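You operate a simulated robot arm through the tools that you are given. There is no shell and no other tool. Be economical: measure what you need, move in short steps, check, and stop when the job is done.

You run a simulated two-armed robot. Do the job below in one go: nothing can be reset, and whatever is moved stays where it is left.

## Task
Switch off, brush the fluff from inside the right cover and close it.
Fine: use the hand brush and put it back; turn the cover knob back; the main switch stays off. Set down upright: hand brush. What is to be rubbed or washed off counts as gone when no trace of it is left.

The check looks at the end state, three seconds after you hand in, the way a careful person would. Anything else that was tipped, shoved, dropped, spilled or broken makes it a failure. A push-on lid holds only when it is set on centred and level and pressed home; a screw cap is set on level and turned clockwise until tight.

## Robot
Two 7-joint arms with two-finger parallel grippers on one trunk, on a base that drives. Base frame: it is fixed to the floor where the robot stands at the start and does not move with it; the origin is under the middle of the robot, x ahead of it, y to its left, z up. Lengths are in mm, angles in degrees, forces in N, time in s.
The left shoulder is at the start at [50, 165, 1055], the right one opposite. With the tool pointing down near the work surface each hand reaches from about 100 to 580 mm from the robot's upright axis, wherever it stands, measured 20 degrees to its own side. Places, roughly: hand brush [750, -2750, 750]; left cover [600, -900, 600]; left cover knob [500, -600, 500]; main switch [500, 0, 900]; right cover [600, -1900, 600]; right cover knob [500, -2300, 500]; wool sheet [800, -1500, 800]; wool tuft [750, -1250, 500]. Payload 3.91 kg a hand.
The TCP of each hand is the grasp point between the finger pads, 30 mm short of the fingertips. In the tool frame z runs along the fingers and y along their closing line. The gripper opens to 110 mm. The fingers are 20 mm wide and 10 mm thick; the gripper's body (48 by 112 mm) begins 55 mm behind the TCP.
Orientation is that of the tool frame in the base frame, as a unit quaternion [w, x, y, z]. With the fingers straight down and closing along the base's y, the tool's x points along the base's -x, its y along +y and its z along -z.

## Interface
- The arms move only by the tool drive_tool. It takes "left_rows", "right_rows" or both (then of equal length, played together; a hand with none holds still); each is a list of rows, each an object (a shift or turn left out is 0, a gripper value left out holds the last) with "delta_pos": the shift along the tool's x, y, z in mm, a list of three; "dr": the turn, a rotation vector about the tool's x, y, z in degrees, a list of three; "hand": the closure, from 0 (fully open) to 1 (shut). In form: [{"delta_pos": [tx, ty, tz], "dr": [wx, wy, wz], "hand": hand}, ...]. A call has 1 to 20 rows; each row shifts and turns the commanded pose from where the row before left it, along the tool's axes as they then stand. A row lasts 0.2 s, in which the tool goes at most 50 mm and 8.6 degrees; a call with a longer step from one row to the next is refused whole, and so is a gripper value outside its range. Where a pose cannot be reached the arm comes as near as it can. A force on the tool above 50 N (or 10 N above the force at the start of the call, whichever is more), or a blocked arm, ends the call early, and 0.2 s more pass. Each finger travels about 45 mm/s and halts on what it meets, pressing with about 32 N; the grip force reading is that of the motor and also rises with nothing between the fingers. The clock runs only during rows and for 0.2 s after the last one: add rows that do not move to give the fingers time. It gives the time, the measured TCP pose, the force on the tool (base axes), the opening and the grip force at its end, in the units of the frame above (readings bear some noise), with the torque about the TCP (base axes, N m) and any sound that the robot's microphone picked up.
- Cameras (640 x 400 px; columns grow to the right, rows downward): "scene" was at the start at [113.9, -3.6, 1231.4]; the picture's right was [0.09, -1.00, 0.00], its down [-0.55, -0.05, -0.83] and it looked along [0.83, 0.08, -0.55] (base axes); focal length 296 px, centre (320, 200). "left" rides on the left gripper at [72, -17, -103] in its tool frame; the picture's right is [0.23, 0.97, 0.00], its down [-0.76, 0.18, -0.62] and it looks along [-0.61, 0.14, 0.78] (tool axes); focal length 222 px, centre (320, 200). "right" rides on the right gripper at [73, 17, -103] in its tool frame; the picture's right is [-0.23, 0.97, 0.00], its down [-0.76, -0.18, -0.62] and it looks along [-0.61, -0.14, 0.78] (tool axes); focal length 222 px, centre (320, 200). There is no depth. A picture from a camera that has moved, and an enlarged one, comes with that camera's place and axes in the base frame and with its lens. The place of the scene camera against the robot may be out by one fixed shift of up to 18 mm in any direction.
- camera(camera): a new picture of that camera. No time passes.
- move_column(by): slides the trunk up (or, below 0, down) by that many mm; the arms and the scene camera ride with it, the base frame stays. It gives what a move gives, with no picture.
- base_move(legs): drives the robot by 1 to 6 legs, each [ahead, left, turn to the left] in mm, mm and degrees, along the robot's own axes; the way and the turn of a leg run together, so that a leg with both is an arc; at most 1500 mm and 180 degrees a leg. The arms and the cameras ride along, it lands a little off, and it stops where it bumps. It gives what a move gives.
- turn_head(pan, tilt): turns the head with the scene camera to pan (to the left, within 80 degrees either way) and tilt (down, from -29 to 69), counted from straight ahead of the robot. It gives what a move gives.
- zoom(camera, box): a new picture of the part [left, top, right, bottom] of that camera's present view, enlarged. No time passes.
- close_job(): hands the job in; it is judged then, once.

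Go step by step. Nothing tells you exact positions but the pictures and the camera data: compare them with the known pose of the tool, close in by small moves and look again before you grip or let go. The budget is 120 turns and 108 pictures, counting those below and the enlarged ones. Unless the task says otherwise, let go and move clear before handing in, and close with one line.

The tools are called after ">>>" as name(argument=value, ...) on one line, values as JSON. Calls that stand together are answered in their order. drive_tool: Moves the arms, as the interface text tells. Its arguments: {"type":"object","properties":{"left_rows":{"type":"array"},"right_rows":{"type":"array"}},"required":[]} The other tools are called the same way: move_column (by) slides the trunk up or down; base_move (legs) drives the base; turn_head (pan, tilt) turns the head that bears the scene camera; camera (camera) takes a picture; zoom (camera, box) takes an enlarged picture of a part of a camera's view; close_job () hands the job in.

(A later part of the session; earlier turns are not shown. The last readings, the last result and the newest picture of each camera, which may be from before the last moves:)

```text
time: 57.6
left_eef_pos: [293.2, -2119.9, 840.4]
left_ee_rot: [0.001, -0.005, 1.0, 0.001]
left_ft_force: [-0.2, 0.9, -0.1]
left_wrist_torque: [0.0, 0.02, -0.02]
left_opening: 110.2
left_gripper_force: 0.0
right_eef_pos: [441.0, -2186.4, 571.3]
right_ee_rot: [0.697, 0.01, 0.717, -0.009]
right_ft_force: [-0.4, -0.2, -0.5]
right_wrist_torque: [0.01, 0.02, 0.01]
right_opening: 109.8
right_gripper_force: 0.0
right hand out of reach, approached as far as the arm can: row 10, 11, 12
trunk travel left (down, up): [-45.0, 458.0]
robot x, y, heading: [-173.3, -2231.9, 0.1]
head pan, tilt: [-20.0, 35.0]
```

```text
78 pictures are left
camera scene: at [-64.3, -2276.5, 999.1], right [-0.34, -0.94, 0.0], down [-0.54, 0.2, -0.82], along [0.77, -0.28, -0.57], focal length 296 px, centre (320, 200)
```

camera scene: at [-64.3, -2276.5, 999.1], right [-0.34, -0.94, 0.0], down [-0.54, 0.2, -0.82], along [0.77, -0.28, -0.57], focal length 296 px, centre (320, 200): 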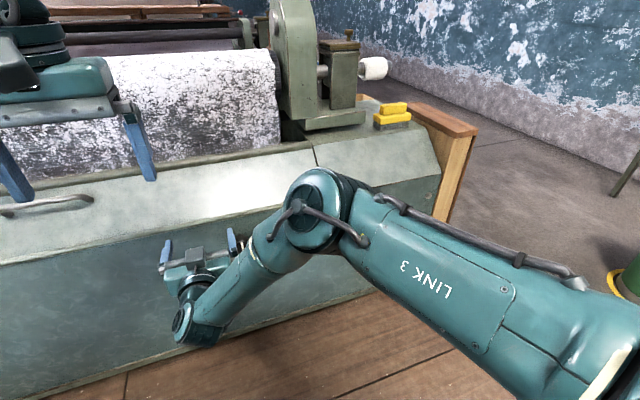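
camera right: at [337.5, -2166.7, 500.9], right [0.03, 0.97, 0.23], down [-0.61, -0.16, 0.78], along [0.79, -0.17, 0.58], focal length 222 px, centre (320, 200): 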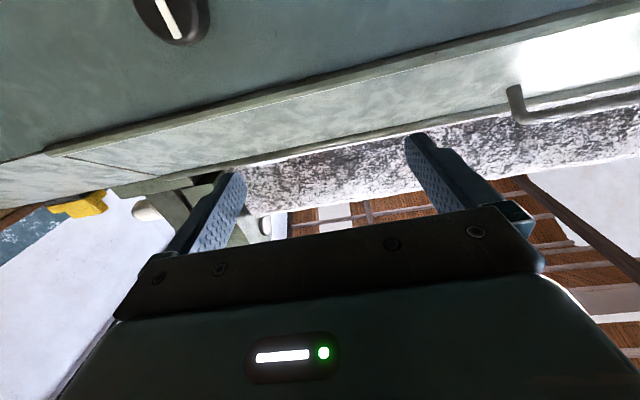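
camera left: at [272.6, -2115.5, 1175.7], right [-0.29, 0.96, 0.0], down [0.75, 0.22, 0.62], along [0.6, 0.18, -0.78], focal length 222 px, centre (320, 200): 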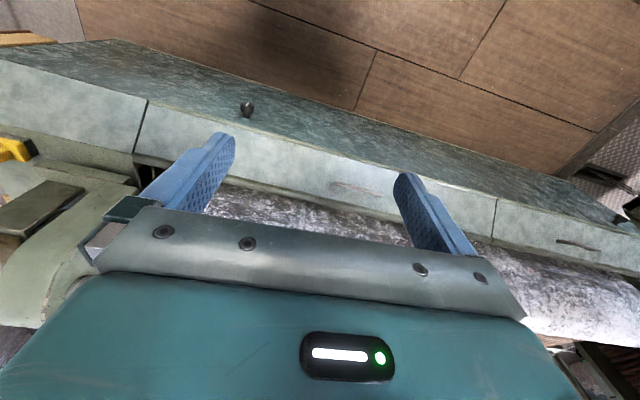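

Level now but 96 mm too high and 86 mm too far left. I lower the trunk the rest and move down and right.

>>> move_column(by=-45)

>>> drive_tool(right_rows=[{"delta_pos": [0, -30, 0]}, {"delta_pos": [0, -30, 0]}, {"delta_pos": [15, -26, 5]}, {"delta_pos": [20, 0, 5]}, {"delta_pos": [15, 0, 0]}, {}, {}])

>>> camera(camera="right")

```text
time: 58.5
left_eef_pos: [291.5, -2119.6, 796.3]
left_ee_rot: [0.0, -0.006, 1.0, 0.002]
left_ft_force: [-0.7, 0.1, -0.2]
left_wrist_torque: [0.02, -0.01, -0.01]
left_opening: 109.9
left_gripper_force: 0.0
right_eef_pos: [441.9, -2186.9, 526.0]
right_ee_rot: [0.697, 0.011, 0.717, -0.01]
right_ft_force: [-0.5, -0.3, 0.3]
right_wrist_torque: [0.03, -0.03, -0.03]
right_opening: 110.0
right_gripper_force: 0.1
trunk travel left (down, up): [0.0, 503.0]
robot x, y, heading: [-170.7, -2238.4, -0.0]
head pan, tilt: [-20.0, 35.0]
```

```text
time: 60.1
left_eef_pos: [292.8, -2119.9, 796.9]
left_ee_rot: [0.0, -0.005, 1.0, 0.002]
left_ft_force: [0.2, -0.5, -0.6]
left_wrist_torque: [0.02, 0.0, -0.01]
left_opening: 109.9
left_gripper_force: 0.0
right_eef_pos: [428.6, -2210.5, 536.5]
right_ee_rot: [0.694, 0.012, 0.719, -0.011]
right_ft_force: [-0.1, 0.3, 0.2]
right_wrist_torque: [0.01, 0.02, -0.03]
right_opening: 110.2
right_gripper_force: 0.0
right hand out of reach, approached as far as the arm can: row 1, 2, 3, 4, 5
trunk travel left (down, up): [0.0, 503.0]
robot x, y, heading: [-170.3, -2237.1, -0.0]
head pan, tilt: [-20.0, 35.0]
```

```text
77 pictures are left
camera right: at [324.9, -2189.7, 466.6], right [0.04, 0.97, 0.23], down [-0.6, -0.16, 0.78], along [0.8, -0.17, 0.58], focal length 222 px, centre (320, 200)
```

right: 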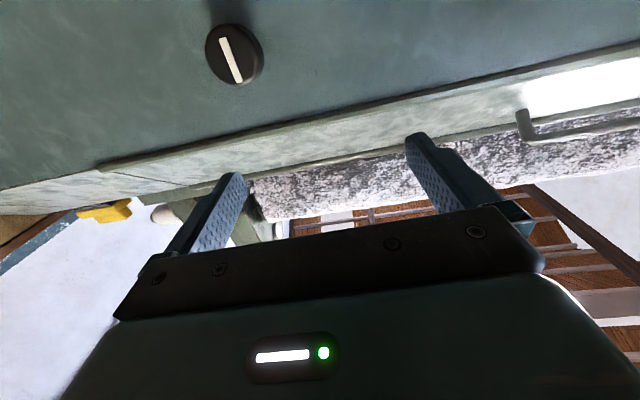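

A level hand can't get low enough this close. Stretching further out flattens the forearm, so I back the base up and reach out more.

>>> base_move(legs=[[-130, -20, 0]])

>>> drive_tool(right_rows=[{"delta_pos": [0, 0, 30]}, {"delta_pos": [0, -10, 30]}, {"delta_pos": [10, -10, 30]}, {"delta_pos": [20, -10, 20]}, {"delta_pos": [20, -10, 10]}, {"delta_pos": [15, -5, 10]}, {}, {}])

>>> camera(camera="right")

```text
time: 61.4
left_eef_pos: [163.2, -2137.6, 796.8]
left_ee_rot: [0.0, -0.007, 1.0, 0.001]
left_ft_force: [0.7, 0.7, 0.0]
left_wrist_torque: [0.04, 0.01, 0.0]
left_opening: 109.8
left_gripper_force: 0.0
right_eef_pos: [300.3, -2229.6, 535.1]
right_ee_rot: [0.695, 0.012, 0.719, -0.011]
right_ft_force: [0.2, -0.4, 0.3]
right_wrist_torque: [-0.01, 0.01, -0.04]
right_opening: 109.8
right_gripper_force: 0.2
trunk travel left (down, up): [0.0, 503.0]
robot x, y, heading: [-302.4, -2252.8, -0.2]
head pan, tilt: [-20.0, 35.0]
```

```text
time: 63.1
left_eef_pos: [162.9, -2138.5, 796.0]
left_ee_rot: [0.0, -0.008, 1.0, 0.002]
left_ft_force: [-0.6, 0.5, 0.2]
left_wrist_torque: [-0.01, -0.02, -0.01]
left_opening: 110.2
left_gripper_force: 0.0
right_eef_pos: [421.3, -2220.4, 534.9]
right_ee_rot: [0.689, 0.016, 0.724, -0.015]
right_ft_force: [0.3, -0.3, -0.3]
right_wrist_torque: [0.02, 0.02, -0.02]
right_opening: 110.0
right_gripper_force: 0.1
right hand out of reach, approached as far as the arm can: row 1, 2, 3, 4, 5, 6
trunk travel left (down, up): [0.0, 503.0]
robot x, y, heading: [-303.3, -2256.9, 0.0]
head pan, tilt: [-20.0, 35.0]
```

```text
76 pictures are left
camera right: at [316.1, -2197.7, 466.6], right [0.05, 0.97, 0.23], down [-0.59, -0.15, 0.79], along [0.8, -0.18, 0.57], focal length 222 px, centre (320, 200)
```

right: 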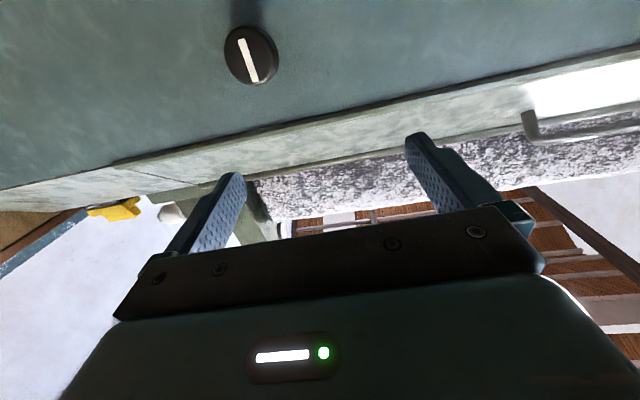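

A level grip isn't reachable at this height, but a grip tilted ~30° down on the round knob is fine; the knob is then turned about its own axis. I tilt, position, and look.

>>> drive_tool(right_rows=[{"dr": [0, 8, 0]}, {"dr": [0, 8, 0]}, {"dr": [0, 8, 0]}, {"dr": [0, 3.5, 0]}, {"delta_pos": [15, -18, 10]}, {"delta_pos": [15, -18, 10]}, {"delta_pos": [15, -18, 10]}, {}, {}])

>>> camera(camera="right")

```text
time: 65.2
left_eef_pos: [163.9, -2138.6, 796.6]
left_ee_rot: [0.0, -0.007, 1.0, 0.002]
left_ft_force: [0.2, 0.0, -0.1]
left_wrist_torque: [0.01, -0.03, 0.01]
left_opening: 110.1
left_gripper_force: 0.2
right_eef_pos: [425.4, -2272.6, 477.4]
right_ee_rot: [0.504, 0.014, 0.864, -0.008]
right_ft_force: [0.5, -0.5, -0.9]
right_wrist_torque: [0.0, -0.02, -0.02]
right_opening: 110.1
right_gripper_force: 0.1
trunk travel left (down, up): [0.0, 503.0]
robot x, y, heading: [-302.5, -2250.1, 0.0]
head pan, tilt: [-20.0, 35.0]
```

```text
75 pictures are left
camera right: at [301.9, -2252.2, 466.3], right [0.14, 0.97, 0.2], down [-0.17, -0.17, 0.97], along [0.97, -0.17, 0.14], focal length 222 px, centre (320, 200)
```

right: 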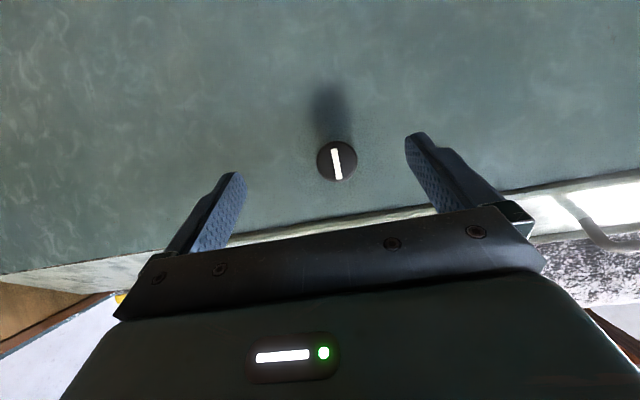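

The knob sits between the fingers in view, at about [535, -2269, 463]. I move the base forward and line up.

>>> base_move(legs=[[70, 0, 0]])

>>> drive_tool(right_rows=[{"delta_pos": [0, 0, 0], "hand": 0.3}, {"dr": [1.5, 0, 0.5]}, {}])

>>> camera(camera="right")

>>> turn_head(pan=-5, tilt=40)

>>> camera(camera="scene")

```text
time: 66.2
left_eef_pos: [233.0, -2137.0, 795.7]
left_ee_rot: [0.0, -0.008, 1.0, 0.002]
left_ft_force: [-0.3, 0.3, -0.1]
left_wrist_torque: [0.0, 0.03, -0.02]
left_opening: 110.1
left_gripper_force: 0.1
right_eef_pos: [495.9, -2272.0, 479.3]
right_ee_rot: [0.504, 0.013, 0.864, -0.007]
right_ft_force: [-0.3, -0.4, -0.4]
right_wrist_torque: [0.02, -0.01, 0.0]
right_opening: 109.9
right_gripper_force: 0.2
trunk travel left (down, up): [0.0, 503.0]
robot x, y, heading: [-232.9, -2252.0, 0.3]
head pan, tilt: [-20.0, 35.0]
```

```text
time: 67.0
left_eef_pos: [233.6, -2138.8, 797.4]
left_ee_rot: [0.0, -0.008, 1.0, 0.002]
left_ft_force: [0.8, 1.1, -0.7]
left_wrist_torque: [0.0, 0.01, -0.01]
left_opening: 109.9
left_gripper_force: 0.0
right_eef_pos: [495.4, -2271.3, 480.0]
right_ee_rot: [0.504, 0.024, 0.863, -0.016]
right_ft_force: [0.6, 0.6, -0.5]
right_wrist_torque: [0.02, 0.0, 0.06]
right_opening: 76.9
right_gripper_force: 0.1
trunk travel left (down, up): [0.0, 503.0]
robot x, y, heading: [-233.5, -2253.5, 0.4]
head pan, tilt: [-20.0, 35.0]
```

```text
74 pictures are left
camera right: at [372.0, -2247.8, 466.9], right [0.17, 0.97, 0.19], down [-0.18, -0.16, 0.97], along [0.97, -0.2, 0.14], focal length 222 px, centre (320, 200)
```

right: 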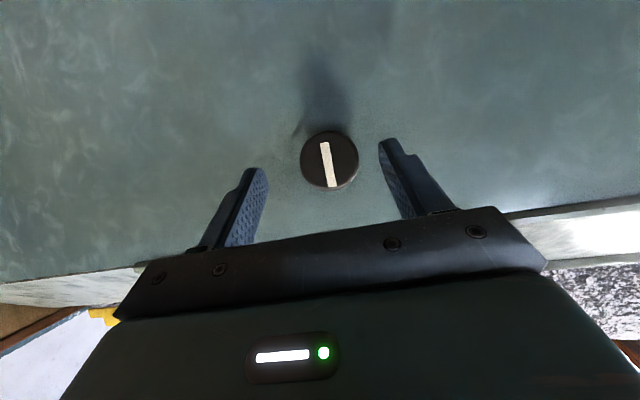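

```text
time: 67.7
left_eef_pos: [232.7, -2138.5, 796.8]
left_ee_rot: [0.001, -0.007, 1.0, 0.002]
left_ft_force: [0.5, 0.3, -0.8]
left_wrist_torque: [0.02, 0.01, -0.02]
left_opening: 109.9
left_gripper_force: 0.1
right_eef_pos: [495.7, -2271.3, 479.7]
right_ee_rot: [0.503, 0.023, 0.864, -0.016]
right_ft_force: [0.2, 1.2, -0.4]
right_wrist_torque: [0.02, 0.02, 0.01]
right_opening: 76.8
right_gripper_force: 0.0
trunk travel left (down, up): [0.0, 503.0]
robot x, y, heading: [-230.3, -2251.5, 0.2]
head pan, tilt: [-5.0, 40.0]
```

```text
73 pictures are left
camera scene: at [-121.9, -2273.2, 946.5], right [-0.08, -1.0, 0.0], down [-0.64, 0.05, -0.77], along [0.76, -0.06, -0.64], focal length 296 px, centre (320, 200)
```

scene: 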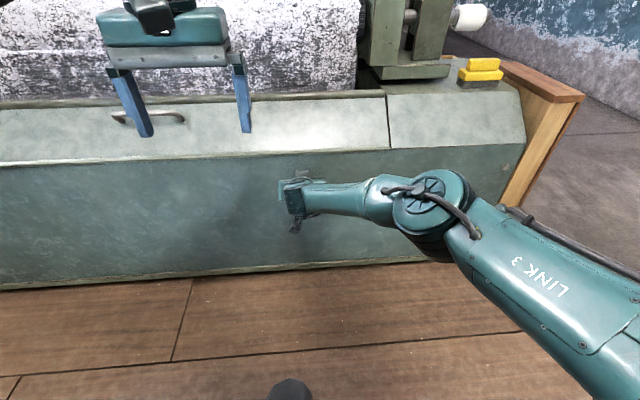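

>>> drive_tool(right_rows=[{"dr": [-3.2, 0, -1.1]}, {"delta_pos": [-3, 1, 12]}, {"delta_pos": [-2, 0, 12]}, {"delta_pos": [-2, 0, 9]}, {}, {}])

>>> camera(camera="right")

```text
time: 69.1
left_eef_pos: [232.5, -2138.6, 796.8]
left_ee_rot: [0.0, -0.008, 1.0, 0.002]
left_ft_force: [-0.1, 0.5, -0.3]
left_wrist_torque: [0.01, 0.0, 0.04]
left_opening: 110.0
left_gripper_force: 0.0
right_eef_pos: [515.9, -2275.2, 470.7]
right_ee_rot: [0.504, 0.001, 0.864, 0.003]
right_ft_force: [-0.5, -0.2, 0.1]
right_wrist_torque: [0.01, -0.01, -0.01]
right_opening: 76.8
right_gripper_force: 0.0
right hand out of reach, approached as far as the arm can: row 3, 4
trunk travel left (down, up): [0.0, 503.0]
robot x, y, heading: [-232.5, -2252.9, 0.1]
head pan, tilt: [-5.0, 40.0]
```

```text
72 pictures are left
camera right: at [391.8, -2259.1, 458.5], right [0.11, 0.97, 0.2], down [-0.17, -0.18, 0.97], along [0.98, -0.14, 0.14], focal length 222 px, centre (320, 200)
```

right: 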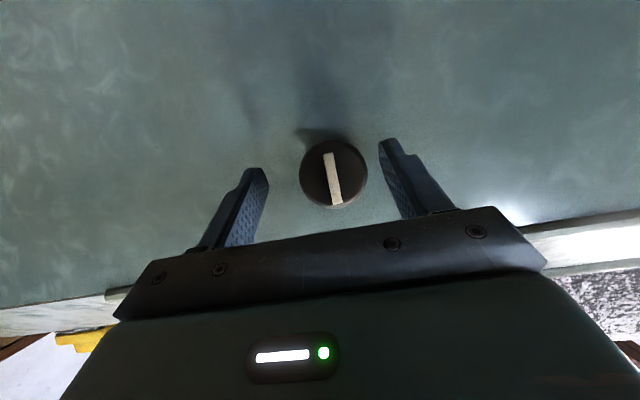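

>>> drive_tool(right_rows=[{"delta_pos": [11, 3, -20]}, {"delta_pos": [11, 4, -20]}, {}])

>>> base_move(legs=[[58, 0, 0]])

>>> camera(camera="right")

```text
time: 69.9
left_eef_pos: [232.8, -2138.0, 795.5]
left_ee_rot: [0.0, -0.008, 1.0, 0.002]
left_ft_force: [0.2, -0.2, 0.4]
left_wrist_torque: [0.0, 0.02, -0.02]
left_opening: 109.9
left_gripper_force: 0.0
right_eef_pos: [468.2, -2269.6, 472.6]
right_ee_rot: [0.505, 0.001, 0.863, 0.004]
right_ft_force: [0.3, -0.2, -1.6]
right_wrist_torque: [0.0, -0.01, 0.02]
right_opening: 77.2
right_gripper_force: 0.1
trunk travel left (down, up): [0.0, 503.0]
robot x, y, heading: [-233.8, -2258.6, 0.6]
head pan, tilt: [-5.0, 40.0]
```

```text
time: 70.9
left_eef_pos: [290.6, -2138.1, 797.2]
left_ee_rot: [0.0, -0.007, 1.0, 0.002]
left_ft_force: [1.0, 0.1, 0.2]
left_wrist_torque: [0.02, -0.01, 0.0]
left_opening: 109.9
left_gripper_force: 0.1
right_eef_pos: [525.2, -2270.9, 471.8]
right_ee_rot: [0.503, 0.002, 0.864, 0.002]
right_ft_force: [0.3, 0.3, 0.1]
right_wrist_torque: [0.0, 0.03, 0.01]
right_opening: 77.0
right_gripper_force: 0.0
trunk travel left (down, up): [0.0, 503.0]
robot x, y, heading: [-177.6, -2250.6, 0.1]
head pan, tilt: [-5.0, 40.0]
```

```text
71 pictures are left
camera right: at [400.8, -2252.3, 459.4], right [0.11, 0.97, 0.2], down [-0.17, -0.18, 0.97], along [0.98, -0.14, 0.14], focal length 222 px, centre (320, 200)
```

right: 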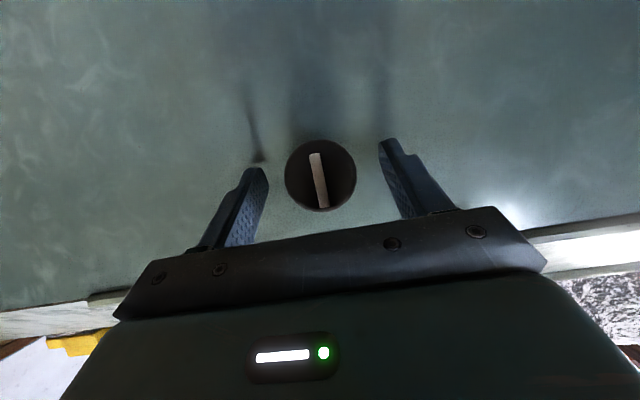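

>>> drive_tool(right_rows=[{"delta_pos": [-3, 1, 9]}, {"hand": 1.0}, {}, {}, {}, {}])

>>> camera(camera="right")

```text
time: 71.5
left_eef_pos: [287.1, -2137.6, 796.9]
left_ee_rot: [0.001, -0.006, 1.0, 0.001]
left_ft_force: [0.1, -0.2, -0.1]
left_wrist_torque: [0.02, 0.02, 0.0]
left_opening: 110.0
left_gripper_force: 0.0
right_eef_pos: [532.0, -2269.2, 469.4]
right_ee_rot: [0.502, 0.001, 0.865, 0.004]
right_ft_force: [-14.3, -2.3, 9.8]
right_wrist_torque: [0.09, 0.11, 0.1]
right_opening: 41.8
right_gripper_force: 5.3
trunk travel left (down, up): [0.0, 503.0]
robot x, y, heading: [-177.2, -2253.9, 0.1]
head pan, tilt: [-5.0, 40.0]
stopped in row 3 (right hand): the force on the tool passed its limit (the readings are from after the stop); the commanded pose is now the measured one
```

```text
70 pictures are left
camera right: at [406.4, -2250.9, 457.3], right [0.11, 0.97, 0.21], down [-0.16, -0.19, 0.97], along [0.98, -0.14, 0.14], focal length 222 px, centre (320, 200)
```

right: 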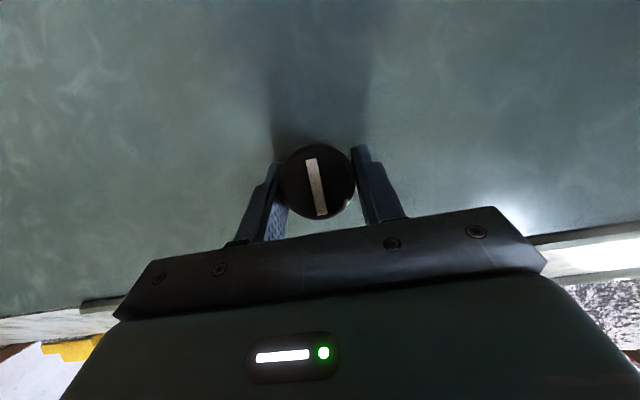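

>>> drive_tool(right_rows=[{"hand": 1.0}, {}, {}])

```text
time: 72.3
left_eef_pos: [288.0, -2138.8, 797.1]
left_ee_rot: [0.0, -0.007, 1.0, 0.001]
left_ft_force: [-0.9, -0.6, -0.2]
left_wrist_torque: [0.01, -0.02, 0.0]
left_opening: 110.0
left_gripper_force: 0.1
right_eef_pos: [531.0, -2268.0, 469.7]
right_ee_rot: [0.502, 0.001, 0.865, 0.004]
right_ft_force: [-14.4, 0.8, 8.3]
right_wrist_torque: [-0.02, -0.03, -0.22]
right_opening: 41.2
right_gripper_force: 45.3
trunk travel left (down, up): [0.0, 503.0]
robot x, y, heading: [-176.9, -2252.4, 0.2]
head pan, tilt: [-5.0, 40.0]
```

Gripped firmly at 41 mm. I try turning counter-clockwise a little first and read the torque.

>>> drive_tool(right_rows=[{"dr": [4, 0, -6.93], "delta_pos": [0, 0.8, 0]}, {"dr": [4, 0, -6.93], "delta_pos": [0, 0.8, 0]}, {}])

>>> camera(camera="right")

```text
time: 73.1
left_eef_pos: [286.8, -2138.1, 798.8]
left_ee_rot: [0.0, -0.007, 1.0, 0.0]
left_ft_force: [-0.8, -0.2, -0.2]
left_wrist_torque: [0.0, 0.0, -0.01]
left_opening: 109.7
left_gripper_force: 0.1
right_eef_pos: [532.4, -2267.2, 469.0]
right_ee_rot: [0.497, -0.068, 0.857, -0.119]
right_ft_force: [-24.5, 0.2, 10.9]
right_wrist_torque: [-0.09, -0.29, 0.01]
right_opening: 41.7
right_gripper_force: 44.7
trunk travel left (down, up): [0.0, 503.0]
robot x, y, heading: [-176.7, -2253.6, 0.1]
head pan, tilt: [-5.0, 40.0]
```

```text
69 pictures are left
camera right: at [406.4, -2253.4, 452.8], right [0.11, 0.99, -0.07], down [-0.16, 0.09, 0.98], along [0.98, -0.1, 0.17], focal length 222 px, centre (320, 200)
```

right: 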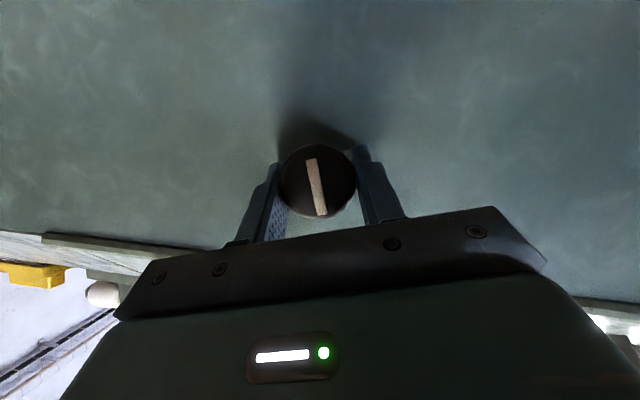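

The knob follows the hand freely. I ease off a bit and keep turning counter-clockwise.

>>> drive_tool(right_rows=[{"delta_pos": [1, 0, -3]}, {"dr": [4, 0, -6.93], "delta_pos": [0, 0.8, 0]}, {"dr": [4, 0, -6.93], "delta_pos": [0, 0.8, 0]}, {"dr": [4, 0, -6.93], "delta_pos": [0, 0.8, 0]}, {"dr": [4, 0, -6.93], "delta_pos": [0, 0.8, 0]}, {}, {}])

>>> camera(camera="right")

```text
time: 74.7
left_eef_pos: [288.4, -2141.4, 797.2]
left_ee_rot: [-0.001, -0.006, 1.0, 0.002]
left_ft_force: [0.2, 0.4, -0.7]
left_wrist_torque: [0.0, -0.01, -0.01]
left_opening: 110.1
left_gripper_force: 0.1
right_eef_pos: [528.8, -2307.4, 457.4]
right_ee_rot: [0.456, -0.195, 0.792, -0.356]
right_ft_force: [-3.8, -19.5, -0.4]
right_wrist_torque: [0.01, 0.06, 0.21]
right_opening: 0.1
right_gripper_force: 38.2
right hand out of reach, approached as far as the arm can: row 5
trunk travel left (down, up): [0.0, 503.0]
robot x, y, heading: [-175.1, -2257.1, -0.3]
head pan, tilt: [-5.0, 40.0]
```

```text
68 pictures are left
camera right: at [403.3, -2302.1, 437.8], right [0.13, 0.8, -0.59], down [-0.15, 0.6, 0.78], along [0.98, -0.01, 0.2], focal length 222 px, centre (320, 200)
```

right: 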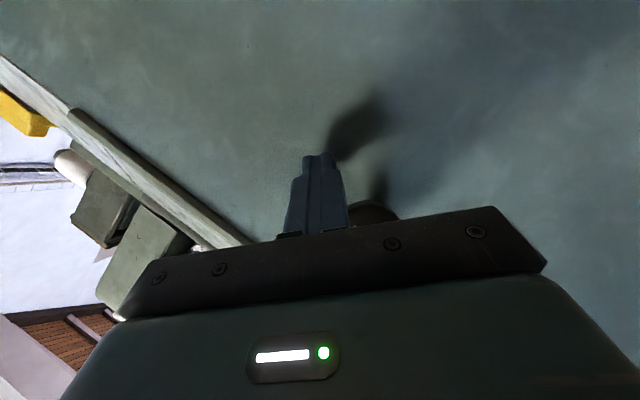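

The fingers slipped off near a reach limit. I back out, reopen, roll the hand back and look at the knob.

>>> drive_tool(right_rows=[{"delta_pos": [18, 0, -30]}, {"delta_pos": [18, 0, -30], "hand": 0.3}, {"dr": [-4, 0, 6.93]}, {"dr": [-4, 0, 6.93]}, {"dr": [-4, 0, 6.93]}, {"dr": [-4, 0, 6.93]}, {"dr": [-4, 0, 6.93]}, {"dr": [-4, 0, 6.93]}, {}])

>>> camera(camera="right")

```text
time: 76.7
left_eef_pos: [289.8, -2137.8, 796.4]
left_ee_rot: [0.0, -0.007, 1.0, 0.001]
left_ft_force: [0.8, 0.4, -0.7]
left_wrist_torque: [-0.03, 0.01, 0.01]
left_opening: 110.3
left_gripper_force: 0.1
right_eef_pos: [456.7, -2296.4, 456.4]
right_ee_rot: [0.502, 0.003, 0.865, 0.004]
right_ft_force: [-0.1, -0.6, -0.3]
right_wrist_torque: [-0.01, -0.01, -0.02]
right_opening: 77.1
right_gripper_force: 0.2
trunk travel left (down, up): [0.0, 503.0]
robot x, y, heading: [-174.7, -2258.2, -0.0]
head pan, tilt: [-5.0, 40.0]
```

```text
67 pictures are left
camera right: at [331.3, -2280.4, 445.5], right [0.11, 0.97, 0.21], down [-0.16, -0.19, 0.97], along [0.98, -0.14, 0.14], focal length 222 px, centre (320, 200)
```

right: 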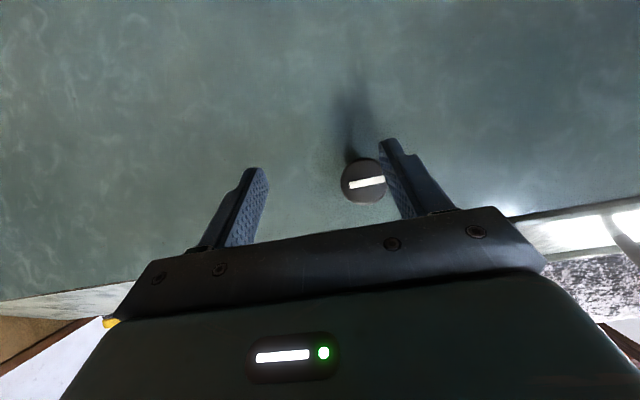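

The white line is now horizontal: a full quarter turn, so the cover should be unlatched. I retract the right hand, raise the trunk and move left to face the handle.

>>> drive_tool(right_rows=[{"delta_pos": [20, 0, -35]}, {"delta_pos": [20, 0, -35]}, {"dr": [0, 8, 0]}, {"dr": [0, 8, 0]}, {"dr": [0, 8, 0]}, {"dr": [0, 8, 0]}, {"dr": [0, 8, 0]}, {"dr": [0, 8, 0]}, {"dr": [0, 8, 0]}, {"delta_pos": [0, -30, -30]}, {"delta_pos": [0, -30, -30]}, {"delta_pos": [0, -30, -30]}, {"delta_pos": [0, -10, -30]}, {}])

>>> move_column(by=200)

>>> base_move(legs=[[0, 250, 0]])

>>> turn_head(pan=10, tilt=40)

>>> camera(camera="scene")

>>> camera(camera="left")

```text
time: 79.7
left_eef_pos: [289.2, -2137.7, 797.5]
left_ee_rot: [0.0, -0.007, 1.0, 0.001]
left_ft_force: [-0.3, 0.5, 0.3]
left_wrist_torque: [-0.01, -0.02, -0.04]
left_opening: 109.9
left_gripper_force: 0.0
right_eef_pos: [366.3, -2400.9, 577.3]
right_ee_rot: [0.036, 0.0, 0.999, 0.004]
right_ft_force: [-0.1, 0.3, -0.2]
right_wrist_torque: [-0.01, 0.01, 0.01]
right_opening: 76.9
right_gripper_force: 0.0
trunk travel left (down, up): [0.0, 503.0]
robot x, y, heading: [-175.4, -2255.4, -0.0]
head pan, tilt: [-5.0, 40.0]
```

```text
time: 81.9
left_eef_pos: [288.2, -2138.4, 996.2]
left_ee_rot: [0.001, -0.007, 1.0, 0.001]
left_ft_force: [-0.4, -0.4, 0.1]
left_wrist_torque: [0.02, -0.01, 0.01]
left_opening: 110.0
left_gripper_force: 0.1
right_eef_pos: [368.2, -2400.9, 776.6]
right_ee_rot: [0.036, -0.001, 0.999, 0.003]
right_ft_force: [-1.1, 1.2, -0.6]
right_wrist_torque: [-0.03, 0.02, 0.0]
right_opening: 77.0
right_gripper_force: 0.1
trunk travel left (down, up): [-200.0, 303.0]
robot x, y, heading: [-172.9, -2252.9, 0.2]
head pan, tilt: [-5.0, 40.0]
```

```text
time: 83.7
left_eef_pos: [287.0, -1893.6, 997.2]
left_ee_rot: [0.0, -0.009, 1.0, 0.0]
left_ft_force: [-0.1, 0.1, -1.0]
left_wrist_torque: [0.0, 0.01, 0.0]
left_opening: 109.7
left_gripper_force: 0.1
right_eef_pos: [367.3, -2156.6, 776.8]
right_ee_rot: [0.037, -0.002, 0.999, 0.003]
right_ft_force: [0.0, -0.5, -0.1]
right_wrist_torque: [0.0, -0.03, 0.0]
right_opening: 77.1
right_gripper_force: 0.0
trunk travel left (down, up): [-200.0, 303.0]
robot x, y, heading: [-176.5, -2013.2, 0.4]
head pan, tilt: [-5.0, 40.0]
```

```text
time: 84.5
left_eef_pos: [286.5, -1894.1, 996.7]
left_ee_rot: [0.001, -0.01, 1.0, 0.001]
left_ft_force: [-0.2, 0.4, 0.1]
left_wrist_torque: [0.02, 0.0, -0.01]
left_opening: 110.1
left_gripper_force: 0.1
right_eef_pos: [368.0, -2155.7, 777.7]
right_ee_rot: [0.037, -0.002, 0.999, 0.004]
right_ft_force: [0.9, 0.5, -0.2]
right_wrist_torque: [-0.01, 0.0, 0.04]
right_opening: 76.9
right_gripper_force: 0.0
trunk travel left (down, up): [-200.0, 303.0]
robot x, y, heading: [-179.4, -2013.7, 0.3]
head pan, tilt: [10.0, 40.0]
```

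```text
66 pictures are left
camera scene: at [-68.7, -2008.7, 1146.5], right [0.18, -0.98, 0.0], down [-0.63, -0.12, -0.77], along [0.75, 0.14, -0.64], focal length 296 px, centre (320, 200)
```

scene: 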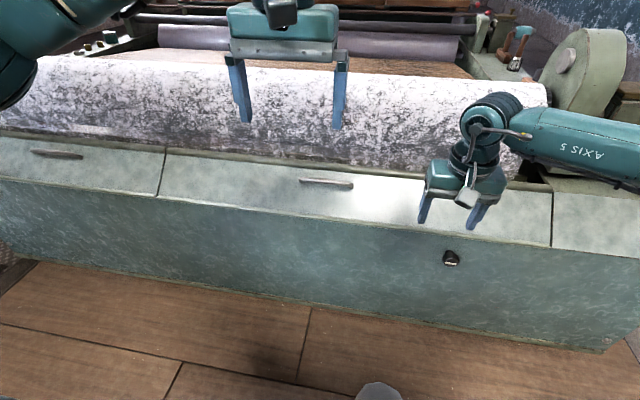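

```text
65 pictures are left
camera left: at [214.2, -1912.6, 1100.9], right [-0.25, 0.97, 0.0], down [0.76, 0.19, 0.62], along [0.6, 0.16, -0.78], focal length 222 px, centre (320, 200)
```

left: 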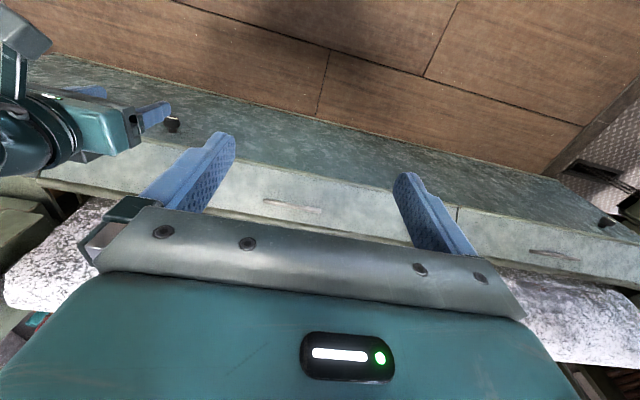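

>>> zoom(camera="scene", box=[250, 140, 410, 240])

>>> zoom(camera="scene", box=[410, 220, 506, 280])

```text
4.00 times, centred on (330, 190) of scene
camera zoom: at [-68.7, -2008.7, 1146.5], right [0.18, -0.98, 0.0], down [-0.63, -0.12, -0.77], along [0.75, 0.14, -0.64], focal length 1185 px, centre (280, 240)
```

zoom: 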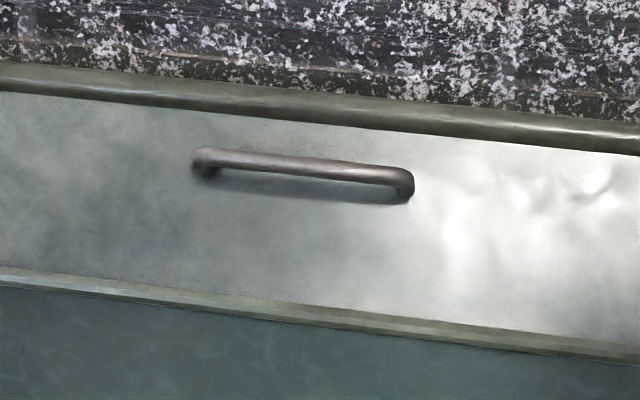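

```text
6.67 times, centred on (458, 250) of scene
camera zoom: at [-68.7, -2008.7, 1146.5], right [0.18, -0.98, 0.0], down [-0.63, -0.12, -0.77], along [0.75, 0.14, -0.64], focal length 1975 px, centre (-600, -133)
```

zoom: 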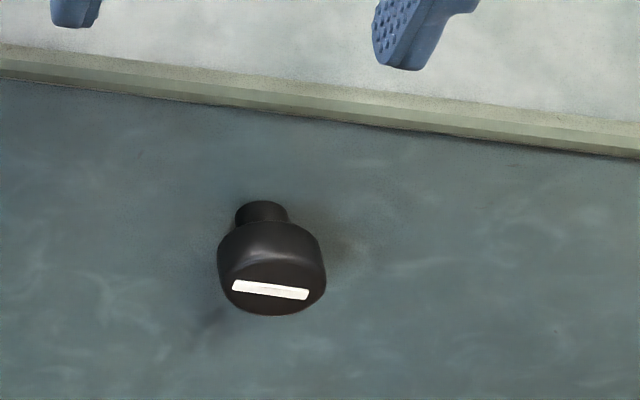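

The handle is a round bar along y at about [612, -1892, 640], nearer the upper edge, so the cover likely hinges at its lower front edge. I retract the right hand, move closer, and orient the left hand across the bar.

>>> drive_tool(right_rows="[{\"delta_pos\": [40, 0, -25]}, {\"delta_pos\": [40, 0, -25]}, {\"delta_pos\": [40, 0, -25]}, {\"delta_pos\": [40, 0, -25]}, {}, {}, {}, {}, {}, {}, {}, {}, {}, {}, {}, {}], \"left_rows\": [{\"dr\": [0, 0, -8.2]}, {\"dr\": [0, 0, -8.2]}, {\"dr\": [0, 0, -8.2]}, {\"dr\": [0, 0, -8.2]}, {\"dr\": [0, 0, -8.2]}, {\"dr\": [0, 0, -8.2]}, {\"dr\": [0, 0, -8.2]}, {\"dr\": [0, 0, -8.2]}, {\"dr\": [0, 0, -8.2]}, {\"dr\": [0, 0, -8.2]}, {\"dr\": [0, 0, -8]}, {\"dr\": [7.3, 0, 0]}, {\"dr\": [7.3, 0, 0]}, {\"dr\": [7.3, 0, 0]}, {\"dr\": [7.3, 0, 0]}, {}]}")

>>> base_move(legs=[[170, 0, 0]])

>>> camera(camera="left")

```text
refused: the rows could not be read
```

```text
time: 85.9
left_eef_pos: [451.6, -1890.4, 997.6]
left_ee_rot: [0.0, -0.012, 1.0, 0.001]
left_ft_force: [-0.2, -1.1, 0.0]
left_wrist_torque: [0.02, -0.04, 0.0]
left_opening: 110.0
left_gripper_force: 0.0
right_eef_pos: [533.8, -2152.1, 775.3]
right_ee_rot: [0.037, -0.004, 0.999, 0.003]
right_ft_force: [0.6, 0.7, 0.7]
right_wrist_torque: [0.02, -0.02, 0.01]
right_opening: 76.8
right_gripper_force: 0.0
trunk travel left (down, up): [-200.0, 303.0]
robot x, y, heading: [-14.0, -2010.9, 0.6]
head pan, tilt: [10.0, 40.0]
```

```text
62 pictures are left
camera left: at [379.6, -1909.4, 1100.8], right [-0.25, 0.97, 0.0], down [0.76, 0.19, 0.62], along [0.6, 0.16, -0.78], focal length 222 px, centre (320, 200)
```

left: 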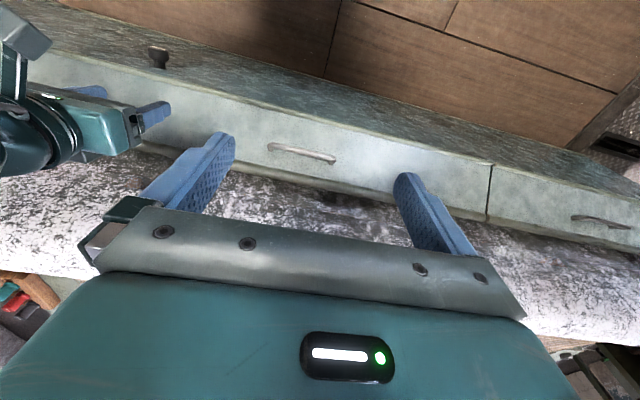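

The bar triangulates to about [617, -1888, 629]. I send the arm motions separately.

>>> drive_tool(right_rows=[{"delta_pos": [40, 0, -25]}, {"delta_pos": [40, 0, -25]}, {"delta_pos": [40, 0, -25]}, {"delta_pos": [40, 0, -25]}])

>>> drive_tool(left_rows=[{"dr": [0, 0, -8.2]}, {"dr": [0, 0, -8.2]}, {"dr": [0, 0, -8.2]}, {"dr": [0, 0, -8.2]}, {"dr": [0, 0, -8.2]}, {"dr": [0, 0, -8.2]}, {"dr": [0, 0, -8.2]}, {"dr": [0, 0, -8.2]}, {"dr": [0, 0, -8.2]}, {"dr": [0, 0, -8.2]}, {"dr": [0, 0, -8]}, {"dr": [7.3, 0, 0], "hand": 0.5}, {"dr": [7.3, 0, 0]}, {"dr": [7.3, 0, 0]}, {"dr": [7.3, 0, 0]}])

```text
time: 86.9
left_eef_pos: [453.3, -1889.5, 996.9]
left_ee_rot: [0.0, -0.012, 1.0, 0.001]
left_ft_force: [0.6, -0.5, -0.4]
left_wrist_torque: [-0.01, 0.03, -0.02]
left_opening: 110.0
left_gripper_force: 0.0
right_eef_pos: [364.9, -2151.6, 867.7]
right_ee_rot: [0.037, -0.004, 0.999, 0.004]
right_ft_force: [0.1, 0.0, 0.3]
right_wrist_torque: [-0.01, 0.0, 0.04]
right_opening: 76.9
right_gripper_force: 0.0
trunk travel left (down, up): [-200.0, 303.0]
robot x, y, heading: [-13.5, -2008.9, 0.8]
head pan, tilt: [10.0, 40.0]
```

```text
time: 90.1
left_eef_pos: [451.3, -1890.7, 997.5]
left_ee_rot: [-0.182, 0.691, -0.676, 0.176]
left_ft_force: [-0.9, 0.0, 0.1]
left_wrist_torque: [0.0, 0.01, 0.0]
left_opening: 55.3
left_gripper_force: 0.0
right_eef_pos: [365.3, -2151.9, 866.6]
right_ee_rot: [0.036, -0.004, 0.999, 0.004]
right_ft_force: [0.8, -0.6, -0.6]
right_wrist_torque: [0.01, 0.02, 0.03]
right_opening: 77.1
right_gripper_force: 0.1
trunk travel left (down, up): [-200.0, 303.0]
robot x, y, heading: [-12.5, -2008.8, 0.5]
head pan, tilt: [10.0, 40.0]
```

>>> drive_tool(left_rows=[{"delta_pos": [0, 4.5, 42]}, {"delta_pos": [0, 4.5, 42]}, {"delta_pos": [0, 4.5, 42]}, {"delta_pos": [0, 4.5, 42]}, {"delta_pos": [0, 4.5, 42]}, {"delta_pos": [0, 4.5, 42]}, {"delta_pos": [0, 4.5, 42]}, {"delta_pos": [0, 4.5, 42]}, {}, {}])

>>> camera(camera="left")

>>> zoom(camera="scene", box=[200, 130, 440, 280])

```text
time: 92.3
left_eef_pos: [583.8, -1886.7, 685.3]
left_ee_rot: [-0.182, 0.691, -0.677, 0.175]
left_ft_force: [-0.3, 0.4, 0.9]
left_wrist_torque: [0.04, 0.0, 0.0]
left_opening: 55.1
left_gripper_force: 0.0
right_eef_pos: [365.8, -2151.0, 867.3]
right_ee_rot: [0.037, -0.004, 0.999, 0.004]
right_ft_force: [0.0, -0.2, 0.3]
right_wrist_torque: [0.01, 0.02, 0.02]
right_opening: 76.8
right_gripper_force: 0.1
trunk travel left (down, up): [-200.0, 303.0]
robot x, y, heading: [-11.8, -2014.0, 0.8]
head pan, tilt: [10.0, 40.0]
```

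```text
61 pictures are left
camera left: at [549.6, -1961.0, 784.5], right [-0.84, -0.25, -0.48], down [-0.48, 0.75, 0.46], along [0.24, 0.61, -0.75], focal length 222 px, centre (320, 200)
```

left: 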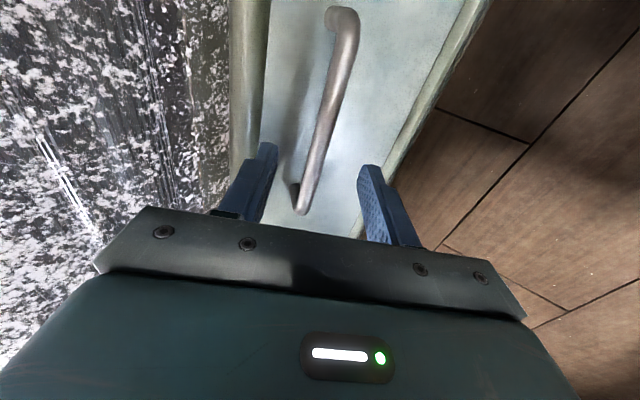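

```text
2.67 times, centred on (320, 205) of scene
camera zoom: at [96.8, -2006.6, 1146.5], right [0.18, -0.98, 0.0], down [-0.63, -0.12, -0.77], along [0.75, 0.14, -0.64], focal length 790 px, centre (320, 187)
```

zoom: 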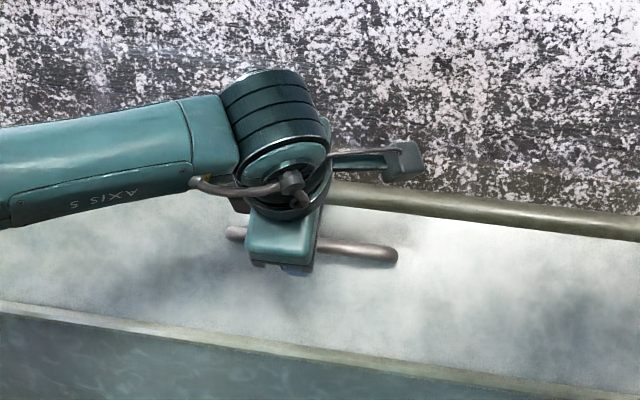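

The bar lies centred between the fingers. I go in ~53 mm and close.

>>> drive_tool(left_rows=[{"delta_pos": [0, 0, 20]}, {"delta_pos": [0, 0, 20]}, {"delta_pos": [0, 0, 13]}, {}, {"hand": 1.0}, {}, {}, {}, {}, {}])

>>> camera(camera="left")

```text
time: 94.5
left_eef_pos: [610.9, -1885.8, 639.2]
left_ee_rot: [-0.182, 0.691, -0.677, 0.176]
left_ft_force: [6.8, -0.1, 1.5]
left_wrist_torque: [0.39, -0.01, -0.99]
left_opening: 14.0
left_gripper_force: 44.9
right_eef_pos: [365.0, -2151.1, 867.5]
right_ee_rot: [0.037, -0.004, 0.999, 0.004]
right_ft_force: [-0.2, 0.0, 0.9]
right_wrist_torque: [0.0, 0.01, 0.0]
right_opening: 77.0
right_gripper_force: 0.1
trunk travel left (down, up): [-200.0, 303.0]
robot x, y, heading: [-15.3, -2011.7, 0.7]
head pan, tilt: [10.0, 40.0]
```

```text
59 pictures are left
camera left: at [575.8, -1959.8, 738.4], right [-0.84, -0.24, -0.48], down [-0.48, 0.75, 0.46], along [0.25, 0.61, -0.75], focal length 222 px, centre (320, 200)
```

left: 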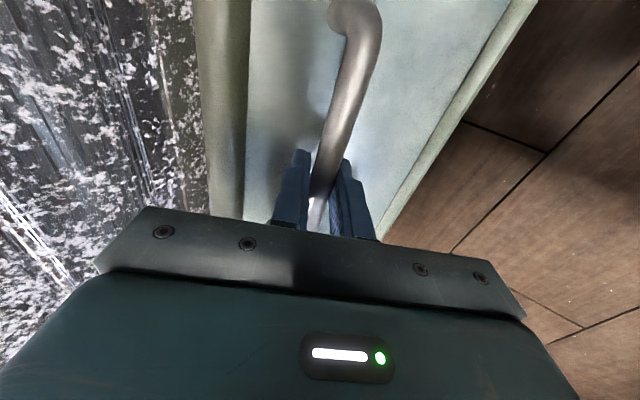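

The bar is gripped (14 mm). I pull gently along the panel normal to see how the cover moves.

>>> drive_tool(left_rows=[{"delta_pos": [0, 0, -8]}, {"delta_pos": [0, 0, -8]}, {"delta_pos": [0, 0, -8]}, {}])

>>> camera(camera="left")

>>> camera(camera="scene")

```text
time: 95.5
left_eef_pos: [594.8, -1886.1, 649.0]
left_ee_rot: [-0.176, 0.693, -0.679, 0.166]
left_ft_force: [-0.6, -7.7, -45.8]
left_wrist_torque: [0.36, 0.1, -0.64]
left_opening: 13.8
left_gripper_force: 45.2
right_eef_pos: [366.9, -2151.1, 865.4]
right_ee_rot: [0.035, -0.004, 0.999, 0.004]
right_ft_force: [0.3, -1.1, 0.2]
right_wrist_torque: [-0.01, -0.01, -0.02]
right_opening: 77.4
right_gripper_force: 0.0
trunk travel left (down, up): [-200.0, 303.0]
robot x, y, heading: [-14.3, -2012.5, 0.8]
head pan, tilt: [10.0, 40.0]
```

```text
58 pictures are left
camera left: at [561.8, -1959.8, 748.1], right [-0.86, -0.24, -0.46], down [-0.46, 0.75, 0.47], along [0.23, 0.62, -0.75], focal length 222 px, centre (320, 200)
```

left: 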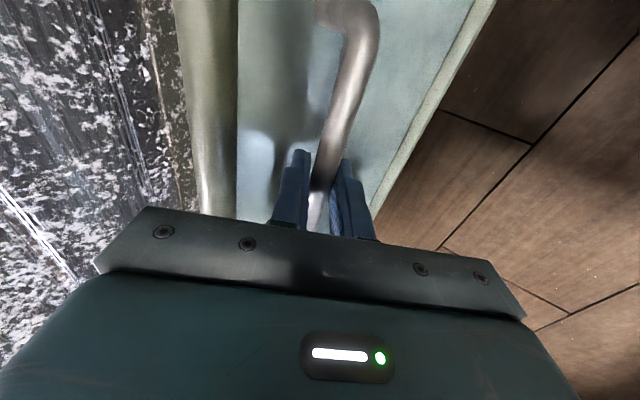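

```text
57 pictures are left
camera scene: at [100.6, -2006.3, 1145.6], right [0.18, -0.98, 0.0], down [-0.64, -0.12, -0.76], along [0.75, 0.14, -0.65], focal length 296 px, centre (320, 200)
```

scene: 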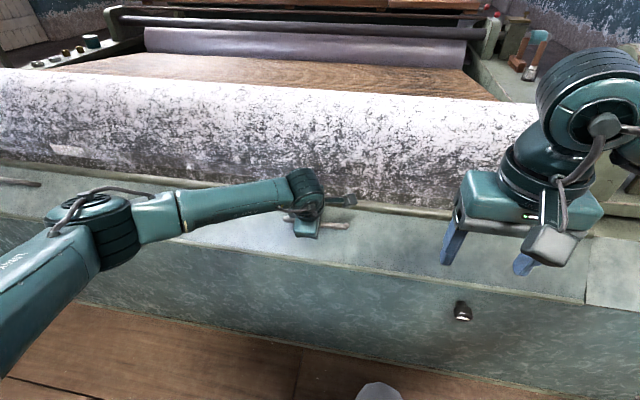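

The handle moves on an arc about the lower front edge, so the cover is hinged there and swings toward me. I follow the arc in small steps.

>>> drive_tool(left_rows=[{"delta_pos": [0, 6.1, -7.9], "dr": [6, 0, 0]}, {"delta_pos": [0, 6.1, -7.9], "dr": [6, 0, 0]}, {"delta_pos": [0, 6.1, -7.9], "dr": [6, 0, 0]}, {"delta_pos": [0, 6.1, -7.9], "dr": [6, 0, 0]}, {}])

>>> camera(camera="left")

```text
time: 96.5
left_eef_pos: [557.9, -1885.1, 656.6]
left_ee_rot: [-0.303, 0.655, -0.63, 0.287]
left_ft_force: [6.0, -1.6, -13.9]
left_wrist_torque: [1.11, 0.17, -0.31]
left_opening: 14.1
left_gripper_force: 44.7
right_eef_pos: [364.5, -2150.7, 866.6]
right_ee_rot: [0.036, -0.005, 0.999, 0.005]
right_ft_force: [-0.8, 0.7, -0.5]
right_wrist_torque: [-0.01, 0.02, 0.02]
right_opening: 77.0
right_gripper_force: 0.0
trunk travel left (down, up): [-200.0, 303.0]
robot x, y, heading: [-13.1, -2010.4, 0.8]
head pan, tilt: [10.0, 40.0]
stopped in row 4 (left hand): the force on the tool passed its limit (the readings are from after the stop); the commanded pose is now the measured one
```

```text
56 pictures are left
camera left: at [493.0, -1961.2, 738.1], right [-0.62, -0.25, -0.74], down [-0.62, 0.74, 0.27], along [0.48, 0.63, -0.61], focal length 222 px, centre (320, 200)
```

left: 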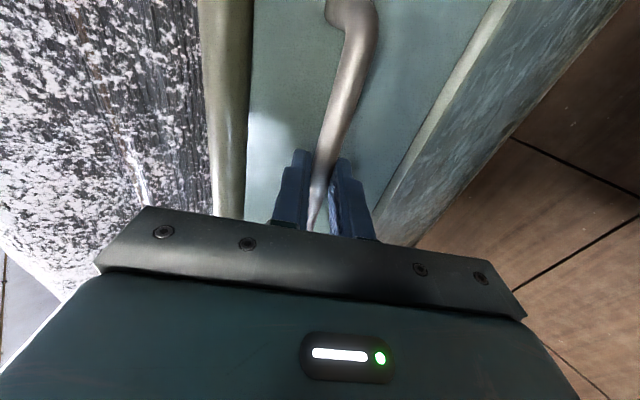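

>>> drive_tool(left_rows=[{"delta_pos": [0, 4.2, -5.1], "dr": [4, 0, 0]}, {"delta_pos": [0, 4.2, -5.1], "dr": [4, 0, 0]}, {"delta_pos": [0, 4.2, -5.1], "dr": [4, 0, 0]}, {"delta_pos": [0, 4.2, -5.1], "dr": [4, 0, 0]}, {"delta_pos": [0, 4.2, -5.1], "dr": [4, 0, 0]}, {}])

>>> camera(camera="scene")

```text
time: 97.4
left_eef_pos: [535.0, -1898.3, 656.4]
left_ee_rot: [-0.381, 0.624, -0.589, 0.344]
left_ft_force: [8.0, -1.3, -11.6]
left_wrist_torque: [1.13, 0.14, 0.17]
left_opening: 13.9
left_gripper_force: 44.9
left hand out of reach, approached as far as the arm can: row 2, 3, 4
right_eef_pos: [366.3, -2149.5, 866.6]
right_ee_rot: [0.036, -0.007, 0.999, 0.004]
right_ft_force: [-1.2, 0.6, 0.0]
right_wrist_torque: [-0.03, -0.01, 0.02]
right_opening: 76.9
right_gripper_force: 0.1
trunk travel left (down, up): [-200.0, 303.0]
robot x, y, heading: [-11.7, -2008.7, 0.9]
head pan, tilt: [10.0, 40.0]
stopped in row 4 (left hand): the force on the tool passed its limit (the readings are from after the stop); the commanded pose is now the measured one
```

```text
55 pictures are left
camera scene: at [98.4, -2005.8, 1146.4], right [0.19, -0.98, 0.0], down [-0.63, -0.12, -0.77], along [0.75, 0.14, -0.64], focal length 296 px, centre (320, 200)
```

scene: 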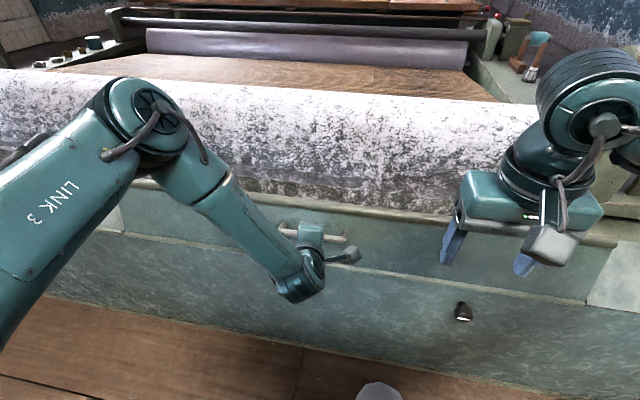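

The tilt is at its limit, so I go on along the arc without further rotation, letting the bar turn within the pads.

>>> drive_tool(left_rows=[{"delta_pos": [0, 4.3, -5]}, {"delta_pos": [0, 4.4, -5]}, {"delta_pos": [0, 5, -4.4]}, {"delta_pos": [0, 5, -4.4]}, {"delta_pos": [0, 5.5, -3.7]}, {"delta_pos": [0, 5.5, -3.6]}, {}])

>>> camera(camera="scene")

```text
time: 99.0
left_eef_pos: [499.4, -1899.1, 650.0]
left_ee_rot: [-0.387, 0.627, -0.583, 0.341]
left_ft_force: [-3.0, 37.1, 12.5]
left_wrist_torque: [0.87, -0.28, 0.15]
left_opening: 13.8
left_gripper_force: 44.7
left hand out of reach, approached as far as the arm can: row 6
right_eef_pos: [364.4, -2148.5, 868.0]
right_ee_rot: [0.037, -0.006, 0.999, 0.003]
right_ft_force: [0.7, -0.2, 0.5]
right_wrist_torque: [0.0, 0.02, 0.02]
right_opening: 77.3
right_gripper_force: 0.1
trunk travel left (down, up): [-200.0, 303.0]
robot x, y, heading: [-10.8, -2007.7, 0.9]
head pan, tilt: [10.0, 40.0]
```

```text
54 pictures are left
camera scene: at [95.7, -2003.9, 1146.8], right [0.19, -0.98, 0.0], down [-0.63, -0.12, -0.77], along [0.75, 0.14, -0.64], focal length 296 px, centre (320, 200)
```

scene: 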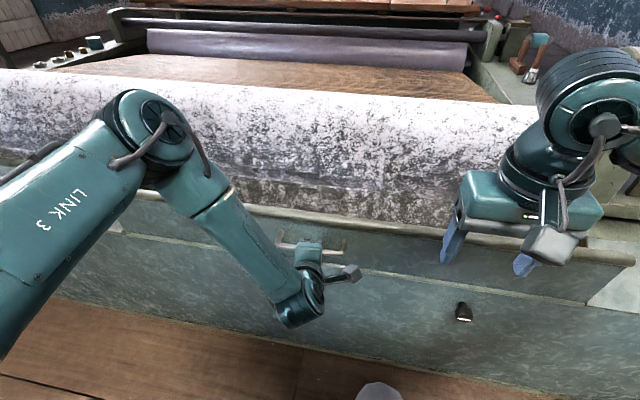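

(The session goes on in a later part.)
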